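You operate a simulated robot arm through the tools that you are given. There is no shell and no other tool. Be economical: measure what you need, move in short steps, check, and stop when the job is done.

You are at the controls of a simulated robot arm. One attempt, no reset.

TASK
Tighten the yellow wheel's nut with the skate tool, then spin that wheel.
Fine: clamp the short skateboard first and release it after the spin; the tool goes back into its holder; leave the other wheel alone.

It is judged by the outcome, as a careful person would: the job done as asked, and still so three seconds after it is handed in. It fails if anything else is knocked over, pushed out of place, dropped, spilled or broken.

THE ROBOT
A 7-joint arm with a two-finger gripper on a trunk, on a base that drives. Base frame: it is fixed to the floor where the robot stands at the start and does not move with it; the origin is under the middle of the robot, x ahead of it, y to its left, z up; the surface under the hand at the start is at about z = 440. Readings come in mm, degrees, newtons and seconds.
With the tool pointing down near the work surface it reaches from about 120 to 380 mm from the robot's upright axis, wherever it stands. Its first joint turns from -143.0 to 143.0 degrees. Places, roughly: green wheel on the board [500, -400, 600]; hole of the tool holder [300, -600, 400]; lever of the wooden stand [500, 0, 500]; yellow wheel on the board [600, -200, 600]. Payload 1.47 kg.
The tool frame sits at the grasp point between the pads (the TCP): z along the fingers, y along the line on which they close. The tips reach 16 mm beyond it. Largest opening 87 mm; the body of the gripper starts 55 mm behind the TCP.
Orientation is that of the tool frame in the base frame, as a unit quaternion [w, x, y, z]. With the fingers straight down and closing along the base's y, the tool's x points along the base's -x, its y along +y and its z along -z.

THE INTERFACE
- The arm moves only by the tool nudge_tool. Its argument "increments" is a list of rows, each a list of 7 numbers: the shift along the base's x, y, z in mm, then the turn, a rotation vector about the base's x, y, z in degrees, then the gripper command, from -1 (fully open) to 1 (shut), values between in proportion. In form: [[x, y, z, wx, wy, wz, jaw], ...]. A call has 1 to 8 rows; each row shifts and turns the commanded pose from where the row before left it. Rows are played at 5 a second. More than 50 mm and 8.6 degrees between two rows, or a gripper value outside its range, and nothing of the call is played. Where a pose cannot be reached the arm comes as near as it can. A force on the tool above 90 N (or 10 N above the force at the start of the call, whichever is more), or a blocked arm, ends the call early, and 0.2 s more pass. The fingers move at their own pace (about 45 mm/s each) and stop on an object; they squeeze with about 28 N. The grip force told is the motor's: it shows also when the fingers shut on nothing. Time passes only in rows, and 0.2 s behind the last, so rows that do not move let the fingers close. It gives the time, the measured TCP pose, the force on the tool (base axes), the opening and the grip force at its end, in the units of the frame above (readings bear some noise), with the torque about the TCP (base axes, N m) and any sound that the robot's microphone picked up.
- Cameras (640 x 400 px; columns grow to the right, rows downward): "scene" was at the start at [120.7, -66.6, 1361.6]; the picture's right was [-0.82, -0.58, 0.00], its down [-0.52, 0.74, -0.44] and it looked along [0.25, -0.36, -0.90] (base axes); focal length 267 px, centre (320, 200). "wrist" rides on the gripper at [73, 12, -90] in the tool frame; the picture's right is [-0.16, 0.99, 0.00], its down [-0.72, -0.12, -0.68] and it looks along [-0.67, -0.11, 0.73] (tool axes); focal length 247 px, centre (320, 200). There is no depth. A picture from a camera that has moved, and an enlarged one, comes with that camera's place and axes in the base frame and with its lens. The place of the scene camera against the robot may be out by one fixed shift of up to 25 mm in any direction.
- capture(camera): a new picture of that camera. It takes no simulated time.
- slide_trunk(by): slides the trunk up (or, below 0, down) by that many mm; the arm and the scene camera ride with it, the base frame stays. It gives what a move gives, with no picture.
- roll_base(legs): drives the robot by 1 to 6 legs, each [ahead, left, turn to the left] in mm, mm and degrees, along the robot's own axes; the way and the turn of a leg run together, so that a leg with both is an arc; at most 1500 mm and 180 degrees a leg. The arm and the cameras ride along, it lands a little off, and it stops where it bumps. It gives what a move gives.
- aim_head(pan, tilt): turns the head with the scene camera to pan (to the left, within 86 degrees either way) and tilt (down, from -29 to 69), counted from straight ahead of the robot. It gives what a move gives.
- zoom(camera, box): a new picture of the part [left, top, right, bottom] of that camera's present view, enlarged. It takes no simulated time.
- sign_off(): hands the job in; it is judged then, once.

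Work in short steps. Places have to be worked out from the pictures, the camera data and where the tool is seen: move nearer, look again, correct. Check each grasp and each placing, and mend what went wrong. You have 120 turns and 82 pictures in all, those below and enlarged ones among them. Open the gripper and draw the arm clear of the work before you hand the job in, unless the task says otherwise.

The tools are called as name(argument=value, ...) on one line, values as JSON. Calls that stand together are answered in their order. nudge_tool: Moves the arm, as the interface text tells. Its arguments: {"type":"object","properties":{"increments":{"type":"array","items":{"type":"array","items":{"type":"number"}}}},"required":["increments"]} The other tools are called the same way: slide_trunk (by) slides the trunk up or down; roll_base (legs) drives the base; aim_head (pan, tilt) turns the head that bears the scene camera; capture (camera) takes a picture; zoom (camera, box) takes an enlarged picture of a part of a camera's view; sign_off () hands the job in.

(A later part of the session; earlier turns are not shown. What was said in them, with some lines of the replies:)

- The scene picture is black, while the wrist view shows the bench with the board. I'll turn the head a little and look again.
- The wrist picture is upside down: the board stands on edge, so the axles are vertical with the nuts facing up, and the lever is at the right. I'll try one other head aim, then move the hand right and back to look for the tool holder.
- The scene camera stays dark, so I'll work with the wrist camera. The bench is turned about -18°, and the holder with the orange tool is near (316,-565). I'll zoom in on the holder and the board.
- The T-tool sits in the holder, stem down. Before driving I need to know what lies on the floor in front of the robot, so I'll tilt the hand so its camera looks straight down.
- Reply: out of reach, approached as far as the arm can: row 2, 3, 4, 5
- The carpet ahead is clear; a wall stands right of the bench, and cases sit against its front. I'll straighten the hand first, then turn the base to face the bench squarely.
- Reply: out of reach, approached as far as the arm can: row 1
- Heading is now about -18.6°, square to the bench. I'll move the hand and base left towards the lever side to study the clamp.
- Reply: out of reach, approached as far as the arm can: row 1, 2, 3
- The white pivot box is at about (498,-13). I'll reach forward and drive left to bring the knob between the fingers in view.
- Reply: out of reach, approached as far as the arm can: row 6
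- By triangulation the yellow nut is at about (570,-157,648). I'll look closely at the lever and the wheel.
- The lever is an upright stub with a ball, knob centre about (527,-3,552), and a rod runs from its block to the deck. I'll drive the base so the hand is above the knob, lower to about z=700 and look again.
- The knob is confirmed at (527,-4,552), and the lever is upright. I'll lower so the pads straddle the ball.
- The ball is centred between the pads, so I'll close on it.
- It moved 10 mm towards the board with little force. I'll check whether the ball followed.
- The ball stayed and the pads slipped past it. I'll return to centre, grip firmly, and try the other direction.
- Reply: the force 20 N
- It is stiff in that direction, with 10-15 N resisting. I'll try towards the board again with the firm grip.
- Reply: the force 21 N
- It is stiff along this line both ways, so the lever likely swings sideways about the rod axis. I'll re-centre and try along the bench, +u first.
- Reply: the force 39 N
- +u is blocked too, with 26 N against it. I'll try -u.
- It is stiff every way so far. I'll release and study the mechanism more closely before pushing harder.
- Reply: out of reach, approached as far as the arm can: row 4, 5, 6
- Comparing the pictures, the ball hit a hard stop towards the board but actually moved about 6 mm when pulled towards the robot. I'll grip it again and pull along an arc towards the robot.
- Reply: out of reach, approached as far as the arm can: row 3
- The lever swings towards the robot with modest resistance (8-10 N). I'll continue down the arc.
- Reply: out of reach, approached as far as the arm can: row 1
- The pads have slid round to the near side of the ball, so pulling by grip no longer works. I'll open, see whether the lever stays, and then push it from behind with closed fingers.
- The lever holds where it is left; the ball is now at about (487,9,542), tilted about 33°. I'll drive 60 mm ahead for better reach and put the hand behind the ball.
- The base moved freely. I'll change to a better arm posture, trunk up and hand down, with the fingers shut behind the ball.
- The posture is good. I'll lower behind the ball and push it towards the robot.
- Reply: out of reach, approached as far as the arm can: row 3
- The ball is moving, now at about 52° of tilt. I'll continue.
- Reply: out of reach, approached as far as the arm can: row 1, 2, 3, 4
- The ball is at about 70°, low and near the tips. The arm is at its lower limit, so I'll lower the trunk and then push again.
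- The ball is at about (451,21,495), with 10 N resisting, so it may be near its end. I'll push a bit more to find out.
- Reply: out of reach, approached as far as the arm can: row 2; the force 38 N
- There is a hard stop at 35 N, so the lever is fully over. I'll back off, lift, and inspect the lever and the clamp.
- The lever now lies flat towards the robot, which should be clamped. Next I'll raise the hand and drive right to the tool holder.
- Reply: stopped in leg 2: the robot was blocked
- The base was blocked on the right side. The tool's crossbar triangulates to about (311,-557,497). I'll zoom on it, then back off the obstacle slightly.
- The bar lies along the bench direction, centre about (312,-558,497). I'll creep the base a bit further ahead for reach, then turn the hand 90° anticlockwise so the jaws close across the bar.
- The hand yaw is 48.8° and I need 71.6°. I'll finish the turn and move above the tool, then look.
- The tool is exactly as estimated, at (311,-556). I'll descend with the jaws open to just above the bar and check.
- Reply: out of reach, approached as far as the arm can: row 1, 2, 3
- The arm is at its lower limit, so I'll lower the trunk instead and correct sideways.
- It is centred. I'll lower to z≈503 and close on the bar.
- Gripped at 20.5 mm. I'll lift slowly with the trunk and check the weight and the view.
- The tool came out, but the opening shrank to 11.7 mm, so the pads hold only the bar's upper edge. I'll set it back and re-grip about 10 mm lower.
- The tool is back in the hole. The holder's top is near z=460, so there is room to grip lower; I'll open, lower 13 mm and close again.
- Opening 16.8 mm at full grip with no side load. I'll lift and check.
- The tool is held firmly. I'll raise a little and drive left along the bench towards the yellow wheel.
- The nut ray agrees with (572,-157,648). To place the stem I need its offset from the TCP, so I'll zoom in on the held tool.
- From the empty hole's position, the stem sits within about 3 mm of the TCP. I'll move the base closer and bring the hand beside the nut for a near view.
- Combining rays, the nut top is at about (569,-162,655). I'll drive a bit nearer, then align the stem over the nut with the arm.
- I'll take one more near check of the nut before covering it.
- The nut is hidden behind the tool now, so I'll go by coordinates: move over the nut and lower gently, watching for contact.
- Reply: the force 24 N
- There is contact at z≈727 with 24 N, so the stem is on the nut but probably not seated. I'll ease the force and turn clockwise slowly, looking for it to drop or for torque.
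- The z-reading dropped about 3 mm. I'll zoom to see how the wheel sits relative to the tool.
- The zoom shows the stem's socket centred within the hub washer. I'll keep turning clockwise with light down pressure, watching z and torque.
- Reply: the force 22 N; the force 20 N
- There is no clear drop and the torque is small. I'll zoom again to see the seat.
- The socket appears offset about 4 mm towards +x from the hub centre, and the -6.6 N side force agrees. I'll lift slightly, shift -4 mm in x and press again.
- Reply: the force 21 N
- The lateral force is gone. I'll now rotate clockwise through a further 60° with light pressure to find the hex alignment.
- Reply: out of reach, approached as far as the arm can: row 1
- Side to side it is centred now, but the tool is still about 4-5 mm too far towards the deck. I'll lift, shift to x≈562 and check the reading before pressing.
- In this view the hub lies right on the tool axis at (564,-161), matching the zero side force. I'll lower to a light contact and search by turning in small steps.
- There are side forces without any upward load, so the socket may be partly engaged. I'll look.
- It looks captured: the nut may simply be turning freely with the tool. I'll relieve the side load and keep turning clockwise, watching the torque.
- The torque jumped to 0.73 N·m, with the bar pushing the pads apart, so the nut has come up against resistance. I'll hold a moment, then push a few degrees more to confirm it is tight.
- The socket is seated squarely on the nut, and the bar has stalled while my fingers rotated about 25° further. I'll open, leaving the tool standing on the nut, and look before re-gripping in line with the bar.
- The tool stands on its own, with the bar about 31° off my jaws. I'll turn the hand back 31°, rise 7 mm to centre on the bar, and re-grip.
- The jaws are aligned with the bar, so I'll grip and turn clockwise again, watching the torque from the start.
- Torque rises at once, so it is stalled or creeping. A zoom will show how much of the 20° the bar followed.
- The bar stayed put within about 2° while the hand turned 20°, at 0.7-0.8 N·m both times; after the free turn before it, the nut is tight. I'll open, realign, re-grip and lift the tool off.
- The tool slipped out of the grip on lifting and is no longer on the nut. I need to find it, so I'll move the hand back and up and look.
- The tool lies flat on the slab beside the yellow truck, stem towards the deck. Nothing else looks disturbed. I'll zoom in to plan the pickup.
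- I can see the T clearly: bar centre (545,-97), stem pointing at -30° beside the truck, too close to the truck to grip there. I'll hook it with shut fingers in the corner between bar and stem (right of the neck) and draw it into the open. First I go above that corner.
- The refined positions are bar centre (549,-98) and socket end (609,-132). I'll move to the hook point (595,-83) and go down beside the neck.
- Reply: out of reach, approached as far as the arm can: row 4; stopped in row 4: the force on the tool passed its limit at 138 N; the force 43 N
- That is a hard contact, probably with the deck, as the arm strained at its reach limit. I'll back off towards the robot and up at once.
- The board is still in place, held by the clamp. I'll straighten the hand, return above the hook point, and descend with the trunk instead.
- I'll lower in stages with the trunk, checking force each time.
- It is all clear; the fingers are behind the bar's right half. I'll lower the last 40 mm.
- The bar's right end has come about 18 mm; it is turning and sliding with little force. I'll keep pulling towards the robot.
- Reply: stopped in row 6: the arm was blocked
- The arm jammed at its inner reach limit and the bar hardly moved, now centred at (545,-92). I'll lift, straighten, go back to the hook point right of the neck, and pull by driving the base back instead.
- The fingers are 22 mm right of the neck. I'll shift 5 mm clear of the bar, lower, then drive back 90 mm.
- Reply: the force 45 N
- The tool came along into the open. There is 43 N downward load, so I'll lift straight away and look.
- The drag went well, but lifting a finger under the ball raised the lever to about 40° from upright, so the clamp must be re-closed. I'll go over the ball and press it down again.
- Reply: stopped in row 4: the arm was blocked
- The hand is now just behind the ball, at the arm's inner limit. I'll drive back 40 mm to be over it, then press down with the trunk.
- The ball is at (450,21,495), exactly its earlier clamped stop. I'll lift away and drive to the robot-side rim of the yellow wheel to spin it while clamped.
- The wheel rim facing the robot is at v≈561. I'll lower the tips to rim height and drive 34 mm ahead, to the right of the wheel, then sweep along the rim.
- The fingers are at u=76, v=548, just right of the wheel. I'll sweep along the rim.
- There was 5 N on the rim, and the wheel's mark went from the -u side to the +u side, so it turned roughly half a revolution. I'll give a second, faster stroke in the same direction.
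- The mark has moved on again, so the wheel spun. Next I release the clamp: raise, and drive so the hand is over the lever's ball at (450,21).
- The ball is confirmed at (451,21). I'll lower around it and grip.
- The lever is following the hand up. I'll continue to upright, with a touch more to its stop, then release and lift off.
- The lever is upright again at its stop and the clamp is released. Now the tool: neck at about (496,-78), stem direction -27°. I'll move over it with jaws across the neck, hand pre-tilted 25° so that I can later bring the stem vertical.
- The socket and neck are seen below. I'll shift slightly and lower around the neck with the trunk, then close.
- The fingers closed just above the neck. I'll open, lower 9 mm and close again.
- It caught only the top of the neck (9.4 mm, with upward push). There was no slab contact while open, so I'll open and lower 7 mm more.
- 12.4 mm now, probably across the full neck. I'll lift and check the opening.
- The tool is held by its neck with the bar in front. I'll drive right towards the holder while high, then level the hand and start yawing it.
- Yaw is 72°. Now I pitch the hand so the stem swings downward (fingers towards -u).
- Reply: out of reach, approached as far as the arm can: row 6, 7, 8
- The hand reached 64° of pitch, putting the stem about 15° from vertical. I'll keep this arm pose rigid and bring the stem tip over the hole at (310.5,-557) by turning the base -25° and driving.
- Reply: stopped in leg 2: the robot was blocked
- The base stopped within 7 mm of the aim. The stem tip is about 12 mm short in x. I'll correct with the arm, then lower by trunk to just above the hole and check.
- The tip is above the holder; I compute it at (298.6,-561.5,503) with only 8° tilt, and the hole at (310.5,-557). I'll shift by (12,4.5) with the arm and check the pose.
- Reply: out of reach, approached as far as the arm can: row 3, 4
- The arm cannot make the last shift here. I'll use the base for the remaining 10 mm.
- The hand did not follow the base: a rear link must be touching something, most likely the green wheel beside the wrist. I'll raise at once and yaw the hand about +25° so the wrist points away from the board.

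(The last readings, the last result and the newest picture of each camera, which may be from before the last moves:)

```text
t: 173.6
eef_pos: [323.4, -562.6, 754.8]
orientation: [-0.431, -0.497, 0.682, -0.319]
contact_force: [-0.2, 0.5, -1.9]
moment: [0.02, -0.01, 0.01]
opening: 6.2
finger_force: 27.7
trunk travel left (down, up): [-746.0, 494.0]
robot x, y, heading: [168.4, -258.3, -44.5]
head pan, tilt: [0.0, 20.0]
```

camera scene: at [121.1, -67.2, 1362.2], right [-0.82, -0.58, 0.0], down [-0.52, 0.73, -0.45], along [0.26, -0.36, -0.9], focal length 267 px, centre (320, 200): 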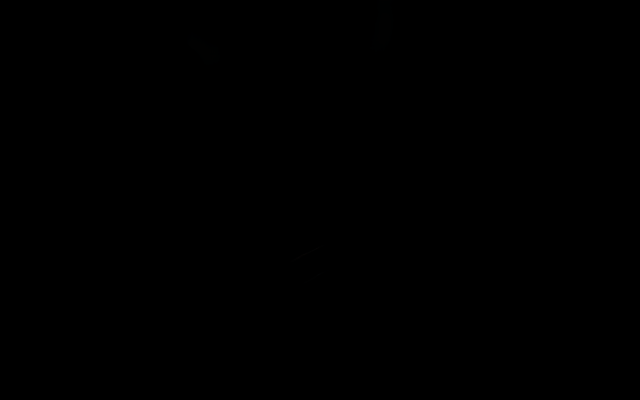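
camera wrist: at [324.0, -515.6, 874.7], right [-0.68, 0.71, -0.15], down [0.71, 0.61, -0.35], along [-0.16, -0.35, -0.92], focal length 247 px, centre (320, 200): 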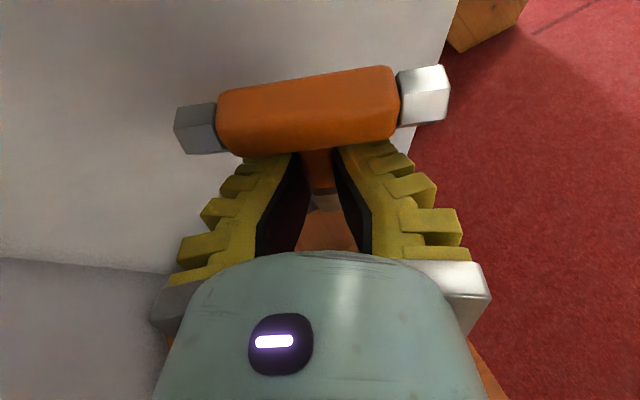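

It sprang back 20 mm on raising, confirming contact; now the wrist points along the bench, clear of the board. I'll correct to bring the tip over the hole and lower again, watching for drift.

nudge_tool(increments=[[-5.5, 4, 0, 0, 0, 0, 1], [-5.5, 4, 0, 0, 0, 0, 1], [0, 0, 0, 0, 0, 0, 1]])

slide_trunk(by=-205)

```text
t: 174.4
eef_pos: [312.2, -554.8, 755.6]
orientation: [-0.433, -0.495, 0.682, -0.319]
contact_force: [-0.3, -0.1, -1.7]
moment: [0.06, -0.02, -0.03]
opening: 5.9
finger_force: 28.7
trunk travel left (down, up): [-746.0, 494.0]
robot x, y, heading: [171.9, -257.6, -44.4]
head pan, tilt: [0.0, 20.0]
```

```text
t: 176.6
eef_pos: [310.9, -556.4, 550.2]
orientation: [-0.432, -0.496, 0.682, -0.319]
contact_force: [-0.2, 0.5, -1.9]
moment: [0.0, -0.01, -0.02]
opening: 5.9
finger_force: 27.7
trunk travel left (down, up): [-541.0, 699.0]
robot x, y, heading: [169.7, -260.8, -44.2]
head pan, tilt: [0.0, 20.0]
```

No drift this time. I'll lower to just above the hole and use one picture to check alignment.

slide_trunk(by=-30)

zoom(camera="wrist", box=[256, 140, 384, 260])

```text
t: 177.3
eef_pos: [311.5, -555.4, 520.4]
orientation: [-0.432, -0.496, 0.683, -0.319]
contact_force: [0.1, -0.4, -1.1]
moment: [0.06, -0.02, 0.02]
opening: 6.2
finger_force: 27.8
trunk travel left (down, up): [-511.0, 729.0]
robot x, y, heading: [169.0, -257.0, -44.3]
head pan, tilt: [0.0, 20.0]
```

```text
3.33 times, centred on (320, 200) of wrist
camera zoom: at [316.6, -503.5, 623.9], right [-0.92, 0.36, -0.15], down [0.39, 0.84, -0.37], along [-0.01, -0.4, -0.92], focal length 823 px, centre (320, 200)
```

zoom: 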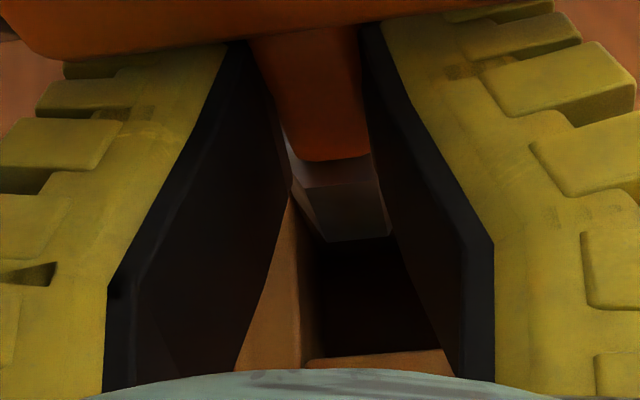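

The hole is directly below, but the tip sits about 14 mm too far from it along -u; the stem is practically vertical. I'll shift +14 mm along the bench and lower in stages.

nudge_tool(increments=[[2.2, 6.7, 0, 0, 0, 0, 1], [2.2, 6.6, 0, 0, 0, 0, 1], [0, 0, 0, 0, 0, 0, 1]])

slide_trunk(by=-20)

slide_trunk(by=-12)

```text
t: 178.1
eef_pos: [316.6, -541.6, 520.0]
orientation: [-0.432, -0.496, 0.682, -0.319]
contact_force: [0.9, 0.0, -1.2]
moment: [0.03, -0.02, 0.02]
opening: 5.8
finger_force: 28.0
trunk travel left (down, up): [-511.0, 729.0]
robot x, y, heading: [169.4, -256.1, -44.5]
head pan, tilt: [0.0, 20.0]
```

```text
t: 178.8
eef_pos: [316.3, -541.6, 500.6]
orientation: [-0.432, -0.496, 0.683, -0.318]
contact_force: [-0.3, 1.2, -0.3]
moment: [0.05, 0.0, -0.01]
opening: 6.1
finger_force: 27.8
trunk travel left (down, up): [-491.0, 749.0]
robot x, y, heading: [171.7, -254.9, -44.6]
head pan, tilt: [0.0, 20.0]
```

```text
t: 179.4
eef_pos: [317.0, -542.4, 486.6]
orientation: [-0.432, -0.496, 0.682, -0.319]
contact_force: [0.2, -0.6, -0.9]
moment: [0.04, -0.01, -0.02]
opening: 6.0
finger_force: 27.8
trunk travel left (down, up): [-479.0, 761.0]
robot x, y, heading: [167.8, -258.8, -44.4]
head pan, tilt: [0.0, 20.0]
```

There is no contact force with the tip 25 mm below the holder's top, so the stem is in the hole. I'll lower a bit, open, and withdraw horizontally along the bench, letting the bar settle.

slide_trunk(by=-4)

nudge_tool(increments=[[0, 0, 0, 0, 0, 0, 0.6], [0, 0, 0, 0, 0, 0, 0.2], [0, 0, 0, 0, 0, 0, -0.4], [0, 0, 0, 0, 0, 0, -1], [0, 0, 0, 0, 0, 0, -1]])

nudge_tool(increments=[[3.2, 9.5, 0, 0, 0, 0, -1], [3.2, 9.5, 0, 0, 0, 0, -1], [3.2, 9.5, 0, 0, 0, 0, -1], [3.2, 9.5, 0, 0, 0, 0, -1], [3.2, 9.5, 0, 0, 0, 0, -1], [3.2, 9.5, 0, 0, 0, 0, -1], [3.2, 9.5, 0, 0, 0, 0, -1]])

```text
t: 179.9
eef_pos: [316.1, -541.0, 484.8]
orientation: [-0.432, -0.496, 0.682, -0.319]
contact_force: [0.2, 0.1, -1.5]
moment: [0.04, 0.0, -0.03]
opening: 5.8
finger_force: 28.1
trunk travel left (down, up): [-475.0, 765.0]
robot x, y, heading: [167.1, -259.9, -44.4]
head pan, tilt: [0.0, 20.0]
```

```text
t: 181.1
eef_pos: [316.5, -542.0, 484.1]
orientation: [-0.433, -0.496, 0.682, -0.319]
contact_force: [0.3, 0.3, 0.9]
moment: [0.02, 0.03, -0.01]
opening: 87.0
finger_force: 0.1
trunk travel left (down, up): [-475.0, 765.0]
robot x, y, heading: [170.1, -256.8, -44.4]
head pan, tilt: [0.0, 20.0]
```

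```text
t: 182.7
eef_pos: [336.7, -478.2, 495.8]
orientation: [-0.433, -0.496, 0.681, -0.32]
contact_force: [0.0, 0.3, 0.4]
moment: [-0.01, -0.01, -0.02]
opening: 86.9
finger_force: 0.0
out of reach, approached as far as the arm can: row 4, 5, 6
trunk travel left (down, up): [-475.0, 765.0]
robot x, y, heading: [169.3, -258.2, -44.4]
head pan, tilt: [0.0, 20.0]
```

The hand is clear of the tool. I'll raise and bring the hand back upright, for a final overview.

slide_trunk(by=300)

nudge_tool(increments=[[0, 0, 0, 8.07, -2.69, 0, -1], [0, 0, 0, 8.07, -2.69, 0, -1], [0, 0, 0, 8.07, -2.69, 0, -1], [0, 0, 0, 8.07, -2.69, 0, -1], [0, 0, 0, 8.07, -2.69, 0, -1], [0, 0, 0, 8.07, -2.69, 0, -1], [0, 0, 0, 8.07, -2.69, 0, -1], [0, 0, 0, 4, -1.3, 0, -1]])

nudge_tool(increments=[[0, 4, 0, 0, 0, -8.5, -1], [0, 4, 0, 0, 0, -8.5, -1], [0, 4, 0, 0, 0, -8.5, -1], [0, 4, 0, 0, 0, -8.5, -1], [0, 4, 0, 0, 0, -8.5, -1], [0, 4, 0, 0, 0, -8.5, -1], [0, 4, 0, 0, 0, -8.5, -1], [0, 4, 0, 0, 0, -8.5, -1]])

```text
t: 185.7
eef_pos: [336.7, -479.2, 795.6]
orientation: [-0.432, -0.496, 0.683, -0.319]
contact_force: [0.6, 1.5, 1.0]
moment: [0.05, -0.01, 0.0]
opening: 87.0
finger_force: 0.0
trunk travel left (down, up): [-775.0, 465.0]
robot x, y, heading: [168.8, -255.8, -44.7]
head pan, tilt: [0.0, 20.0]
```

```text
t: 187.5
eef_pos: [346.3, -479.3, 796.6]
orientation: [0.001, -0.601, 0.799, -0.016]
contact_force: [-0.2, -0.7, 0.2]
moment: [-0.01, 0.01, -0.03]
opening: 86.8
finger_force: 0.2
trunk travel left (down, up): [-775.0, 465.0]
robot x, y, heading: [170.5, -256.5, -44.5]
head pan, tilt: [0.0, 20.0]
```

```text
t: 188.2
eef_pos: [346.2, -473.3, 795.2]
orientation: [-0.006, -0.547, 0.837, -0.012]
contact_force: [0.2, -0.8, -0.5]
moment: [0.02, 0.01, 0.0]
opening: 87.2
finger_force: 0.0
trunk travel left (down, up): [-775.0, 465.0]
robot x, y, heading: [169.3, -257.0, -44.7]
head pan, tilt: [0.0, 20.0]
stopped in row 3: the arm was blocked; the commanded pose is now the measured one
```

The arm is tight at this close radius. I'll back the base off, then finish the yaw.

roll_base(legs=[[-110, 0, 0]])

nudge_tool(increments=[[10, -10, 0, 0, 0, -8.5, -1], [10, -10, 0, 0, 0, -8.5, -1], [10, -10, 0, 0, 0, -8.5, -1], [10, -10, 0, 0, 0, -8.5, -1], [10, -10, 0, 0, 0, -8.5, -1], [10, -10, 0, 0, 0, -8.5, -1], [10, 0, 0, 0, 0, -8.5, -1], [10, 0, 0, 0, 0, -8.5, -1]])

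```text
t: 189.3
eef_pos: [266.1, -397.0, 794.1]
orientation: [-0.008, -0.547, 0.837, -0.012]
contact_force: [-0.8, -0.3, -0.4]
moment: [-0.02, 0.01, 0.0]
opening: 87.0
finger_force: 0.1
trunk travel left (down, up): [-775.0, 465.0]
robot x, y, heading: [91.6, -183.8, -44.2]
head pan, tilt: [0.0, 20.0]
```

```text
t: 190.1
eef_pos: [303.2, -416.7, 796.3]
orientation: [-0.008, -0.464, 0.886, -0.012]
contact_force: [-0.6, -0.5, 0.4]
moment: [0.0, 0.01, -0.01]
opening: 86.8
finger_force: 0.0
trunk travel left (down, up): [-775.0, 465.0]
robot x, y, heading: [94.6, -183.0, -44.1]
head pan, tilt: [0.0, 20.0]
stopped in row 3: the arm was blocked; the commanded pose is now the measured one
```

The yaw is blocked again by a joint limit, so I'll view from here: shift the hand so the holder and the board's right part come into the last picture.

nudge_tool(increments=[[-20, -25, 10, 0, 0, 0, -1], [-20, -25, 10, 0, 0, 0, -1], [-20, -25, 10, 0, 0, 0, -1], [-10, -20, 10, 0, 0, 0, -1]])

```text
t: 191.1
eef_pos: [229.9, -512.5, 828.9]
orientation: [-0.009, -0.465, 0.885, -0.011]
contact_force: [-1.7, 0.8, -0.5]
moment: [-0.03, -0.03, -0.01]
opening: 86.9
finger_force: 0.0
out of reach, approached as far as the arm can: row 4
trunk travel left (down, up): [-775.0, 465.0]
robot x, y, heading: [89.5, -182.1, -44.4]
head pan, tilt: [0.0, 20.0]
```

Now the last picture, covering the holder and the board's near end.

zoom(camera="wrist", box=[110, 10, 478, 240])

```text
1.74 times, centred on (294, 125) of wrist
camera zoom: at [181.7, -562.7, 920.5], right [-0.72, 0.69, -0.01], down [0.51, 0.55, 0.66], along [0.46, 0.47, -0.75], focal length 430 px, centre (365, 330)
```

zoom: 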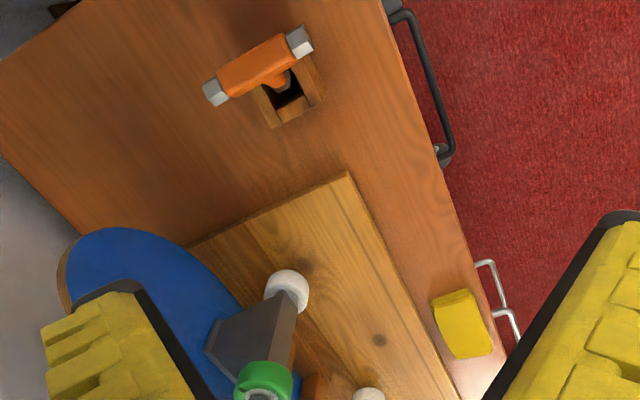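

The stem is in the hole, but the tool leans towards -u, its bar near (300,-576,505) and lying along v. I'll straighten it: back off to free the arm, turn the hand to yaw -18° so the jaws close along the bench, then centre the bar.

roll_base(legs=[[-100, 60, 0], [0, 0, 26]])

nudge_tool(increments=[[5, 5, 0, 0, 0, -8.5, -1], [5, 5, 0, 0, 0, -8.5, -1], [5, 5, 0, 0, 0, -8.5, -1], [5, 5, 0, 0, 0, -8.5, -1], [5, 5, 0, 0, 0, -8.5, -1], [5, 5, 0, 0, 0, -8.5, -1], [5, 5, 0, 0, 0, -8.5, -1], [5, 5, 0, 0, 0, -8.5, -1]])

```text
t: 193.6
eef_pos: [335.1, -302.5, 829.4]
orientation: [-0.006, -0.651, 0.759, -0.013]
contact_force: [-0.3, 0.4, -1.0]
moment: [0.02, -0.01, -0.02]
opening: 86.7
finger_force: 0.0
trunk travel left (down, up): [-775.0, 465.0]
robot x, y, heading: [62.6, -66.2, -18.4]
head pan, tilt: [0.0, 20.0]
```

```text
t: 195.4
eef_pos: [374.5, -262.7, 830.9]
orientation: [-0.012, -0.115, 0.993, -0.008]
contact_force: [-0.8, 0.1, 0.0]
moment: [0.01, -0.01, -0.01]
opening: 86.8
finger_force: 0.1
trunk travel left (down, up): [-775.0, 465.0]
robot x, y, heading: [60.9, -63.9, -18.0]
head pan, tilt: [0.0, 20.0]
```

Free now. I'll drive to the holder position used before and bring the hand over the bar at yaw -18°.

roll_base(legs=[[97, 0, 0], [0, -148, 0]])

nudge_tool(increments=[[-22.8, -25.5, 0, 0, 0, -7.9, -1], [-22.8, -25.5, 0, 0, 0, -7.9, -1], [-22.8, -25.5, 0, 0, 0, -7.9, -1], [-22.8, -25.5, 0, 0, 0, -7.9, -1], [-22.8, -25.5, 0, 0, 0, 0, -1], [0, 0, 0, 0, 0, 0, -1]])

```text
t: 197.5
eef_pos: [421.4, -434.5, 829.4]
orientation: [-0.012, -0.114, 0.993, -0.008]
contact_force: [0.8, -0.1, 0.2]
moment: [-0.03, 0.02, -0.02]
opening: 87.1
finger_force: 0.0
trunk travel left (down, up): [-775.0, 465.0]
robot x, y, heading: [105.8, -235.7, -18.3]
head pan, tilt: [0.0, 20.0]
```

```text
t: 199.1
eef_pos: [335.5, -562.0, 829.4]
orientation: [-0.012, 0.104, 0.995, -0.002]
contact_force: [0.3, -0.1, 0.4]
moment: [0.02, -0.01, 0.01]
opening: 86.9
finger_force: 0.0
trunk travel left (down, up): [-775.0, 465.0]
robot x, y, heading: [111.1, -235.2, -18.7]
head pan, tilt: [0.0, 20.0]
stopped in row 6: the arm was blocked; the commanded pose is now the measured one
```

The hand is 30 mm off in x. I'll correct with the base and lower to above the bar.

roll_base(legs=[[-28, -9, 0]])

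slide_trunk(by=-270)

```text
t: 200.0
eef_pos: [306.7, -562.8, 829.9]
orientation: [-0.012, 0.103, 0.995, -0.002]
contact_force: [-0.7, 0.3, 0.3]
moment: [0.03, 0.0, 0.04]
opening: 87.0
finger_force: 0.1
trunk travel left (down, up): [-775.0, 465.0]
robot x, y, heading: [78.9, -239.4, -18.3]
head pan, tilt: [0.0, 20.0]
```

```text
t: 202.7
eef_pos: [306.7, -562.4, 559.4]
orientation: [-0.012, 0.102, 0.995, -0.004]
contact_force: [0.2, -0.7, 0.2]
moment: [0.04, -0.01, 0.02]
opening: 86.9
finger_force: 0.1
trunk travel left (down, up): [-505.0, 735.0]
robot x, y, heading: [76.6, -237.5, -18.6]
head pan, tilt: [0.0, 20.0]
```

The position is right. I'll lower around the bar and close gently.

slide_trunk(by=-35)

slide_trunk(by=-20)

nudge_tool(increments=[[0, 0, 0, 0, 0, 0, -0.3], [0, 0, 0, 0, 0, 0, 0.1], [0, 0, 0, 0, 0, 0, 0.4], [0, 0, 0, 0, 0, 0, 0.7], [0, 0, 0, 0, 0, 0, 0.7], [0, 0, 0, 0, 0, 0, 0.7]])

```text
t: 203.5
eef_pos: [305.9, -562.7, 524.2]
orientation: [-0.013, 0.101, 0.995, -0.003]
contact_force: [0.9, -0.4, -0.3]
moment: [0.02, -0.01, 0.03]
opening: 87.2
finger_force: 0.1
trunk travel left (down, up): [-470.0, 770.0]
robot x, y, heading: [75.5, -237.6, -18.6]
head pan, tilt: [0.0, 20.0]
```

```text
t: 204.2
eef_pos: [306.5, -562.9, 504.9]
orientation: [-0.012, 0.102, 0.995, -0.003]
contact_force: [0.9, -0.1, -0.6]
moment: [0.0, -0.02, 0.01]
opening: 87.0
finger_force: 0.1
trunk travel left (down, up): [-450.0, 790.0]
robot x, y, heading: [80.3, -239.3, -18.5]
head pan, tilt: [0.0, 20.0]
```

```text
t: 205.6
eef_pos: [308.0, -563.0, 506.0]
orientation: [-0.013, 0.101, 0.995, -0.003]
contact_force: [-0.8, 1.5, 11.5]
moment: [0.12, 0.14, -0.02]
opening: 19.4
finger_force: 28.2
trunk travel left (down, up): [-450.0, 790.0]
robot x, y, heading: [77.9, -240.8, -18.4]
head pan, tilt: [0.0, 20.0]
```

The bar is gripped (19.4 mm) and centred. I'll bring it upright over the hole at (310,-556) and press down to seat it.

nudge_tool(increments=[[1.2, 3.3, 0, 0, 0, 0, 0.7], [1.2, 3.3, 0, 0, 0, 0, 0.7], [0, 0, 0, 0, 0, 0, 0.7]])

slide_trunk(by=-10)

```text
t: 206.4
eef_pos: [312.8, -556.1, 504.0]
orientation: [-0.014, 0.084, 0.996, -0.004]
contact_force: [-10.1, 2.1, 15.3]
moment: [0.13, 0.47, 0.02]
opening: 19.0
finger_force: 28.3
trunk travel left (down, up): [-450.0, 790.0]
robot x, y, heading: [81.5, -240.1, -18.6]
head pan, tilt: [0.0, 20.0]
```

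```text
t: 207.0
eef_pos: [319.2, -554.2, 493.8]
orientation: [-0.01, 0.084, 0.996, -0.003]
contact_force: [-1.4, 1.2, -0.6]
moment: [0.07, 0.09, 0.01]
opening: 19.1
finger_force: 28.1
trunk travel left (down, up): [-440.0, 800.0]
robot x, y, heading: [77.5, -236.7, -18.4]
head pan, tilt: [0.0, 20.0]
```

The tool moved down with the hand to z=494, the height at which it was first gripped seated. I'll press 4 mm more to confirm it bottoms, then release and rise.

slide_trunk(by=-4)

nudge_tool(increments=[[0, 0, 0, 0, 0, 0, 0.3], [0, 0, 0, 0, 0, 0, -0.2], [0, 0, 0, 0, 0, 0, -0.7], [0, 0, 0, 0, 0, 0, -1], [0, 0, 0, 0, 0, 0, -1]])

slide_trunk(by=300)

```text
t: 207.5
eef_pos: [319.2, -554.9, 488.8]
orientation: [-0.011, 0.085, 0.996, -0.003]
contact_force: [-3.5, 2.4, 21.4]
moment: [0.08, 0.13, 0.02]
opening: 20.7
finger_force: 27.6
trunk travel left (down, up): [-436.0, 804.0]
robot x, y, heading: [80.7, -236.8, -18.4]
head pan, tilt: [0.0, 20.0]
```

```text
t: 208.7
eef_pos: [316.5, -556.0, 489.1]
orientation: [-0.012, 0.086, 0.996, -0.003]
contact_force: [-0.4, -0.1, 0.4]
moment: [0.02, 0.01, 0.0]
opening: 87.1
finger_force: 0.1
trunk travel left (down, up): [-436.0, 804.0]
robot x, y, heading: [78.5, -235.3, -18.3]
head pan, tilt: [0.0, 20.0]
```

```text
t: 211.7
eef_pos: [317.0, -555.3, 789.7]
orientation: [-0.012, 0.085, 0.996, -0.003]
contact_force: [-0.1, 0.6, 0.4]
moment: [0.0, -0.01, 0.03]
opening: 86.9
finger_force: 0.0
trunk travel left (down, up): [-736.0, 504.0]
robot x, y, heading: [79.9, -240.6, -18.4]
head pan, tilt: [0.0, 20.0]
```

The tool bottomed in its hole with 21 N upward and stayed there when I opened. The gripper is open and 300 mm above the bench, clear of the work, so I'm handing in.

sign_off()

```text
The job is handed in.
```

I tightened the yellow nut, spun the yellow wheel with the board clamped, released the clamp, and put the tool back in its holder, with three faults along the way.

- **Nut:** it turned freely, then stalled twice at 0.7–0.8 N·m, so I judged it tight.
- **Tool dropped:** it slipped from the grip as I lifted it off the nut and fell onto the slab. I picked it up. It bottomed in the holder under a 21 N press, but I had no pictures left to confirm it stands straight.
- **Other contacts:** the hand struck the board once at up to 138 N. Later a rear part of the arm pressed on something, probably the green wheel. That was after the clamp was released. The board and green wheel looked in place in the last picture, though I could not check for small movement.
- **Clamp:** while I was recovering the tool the lever came partly up, so I re-clamped it before the spin.
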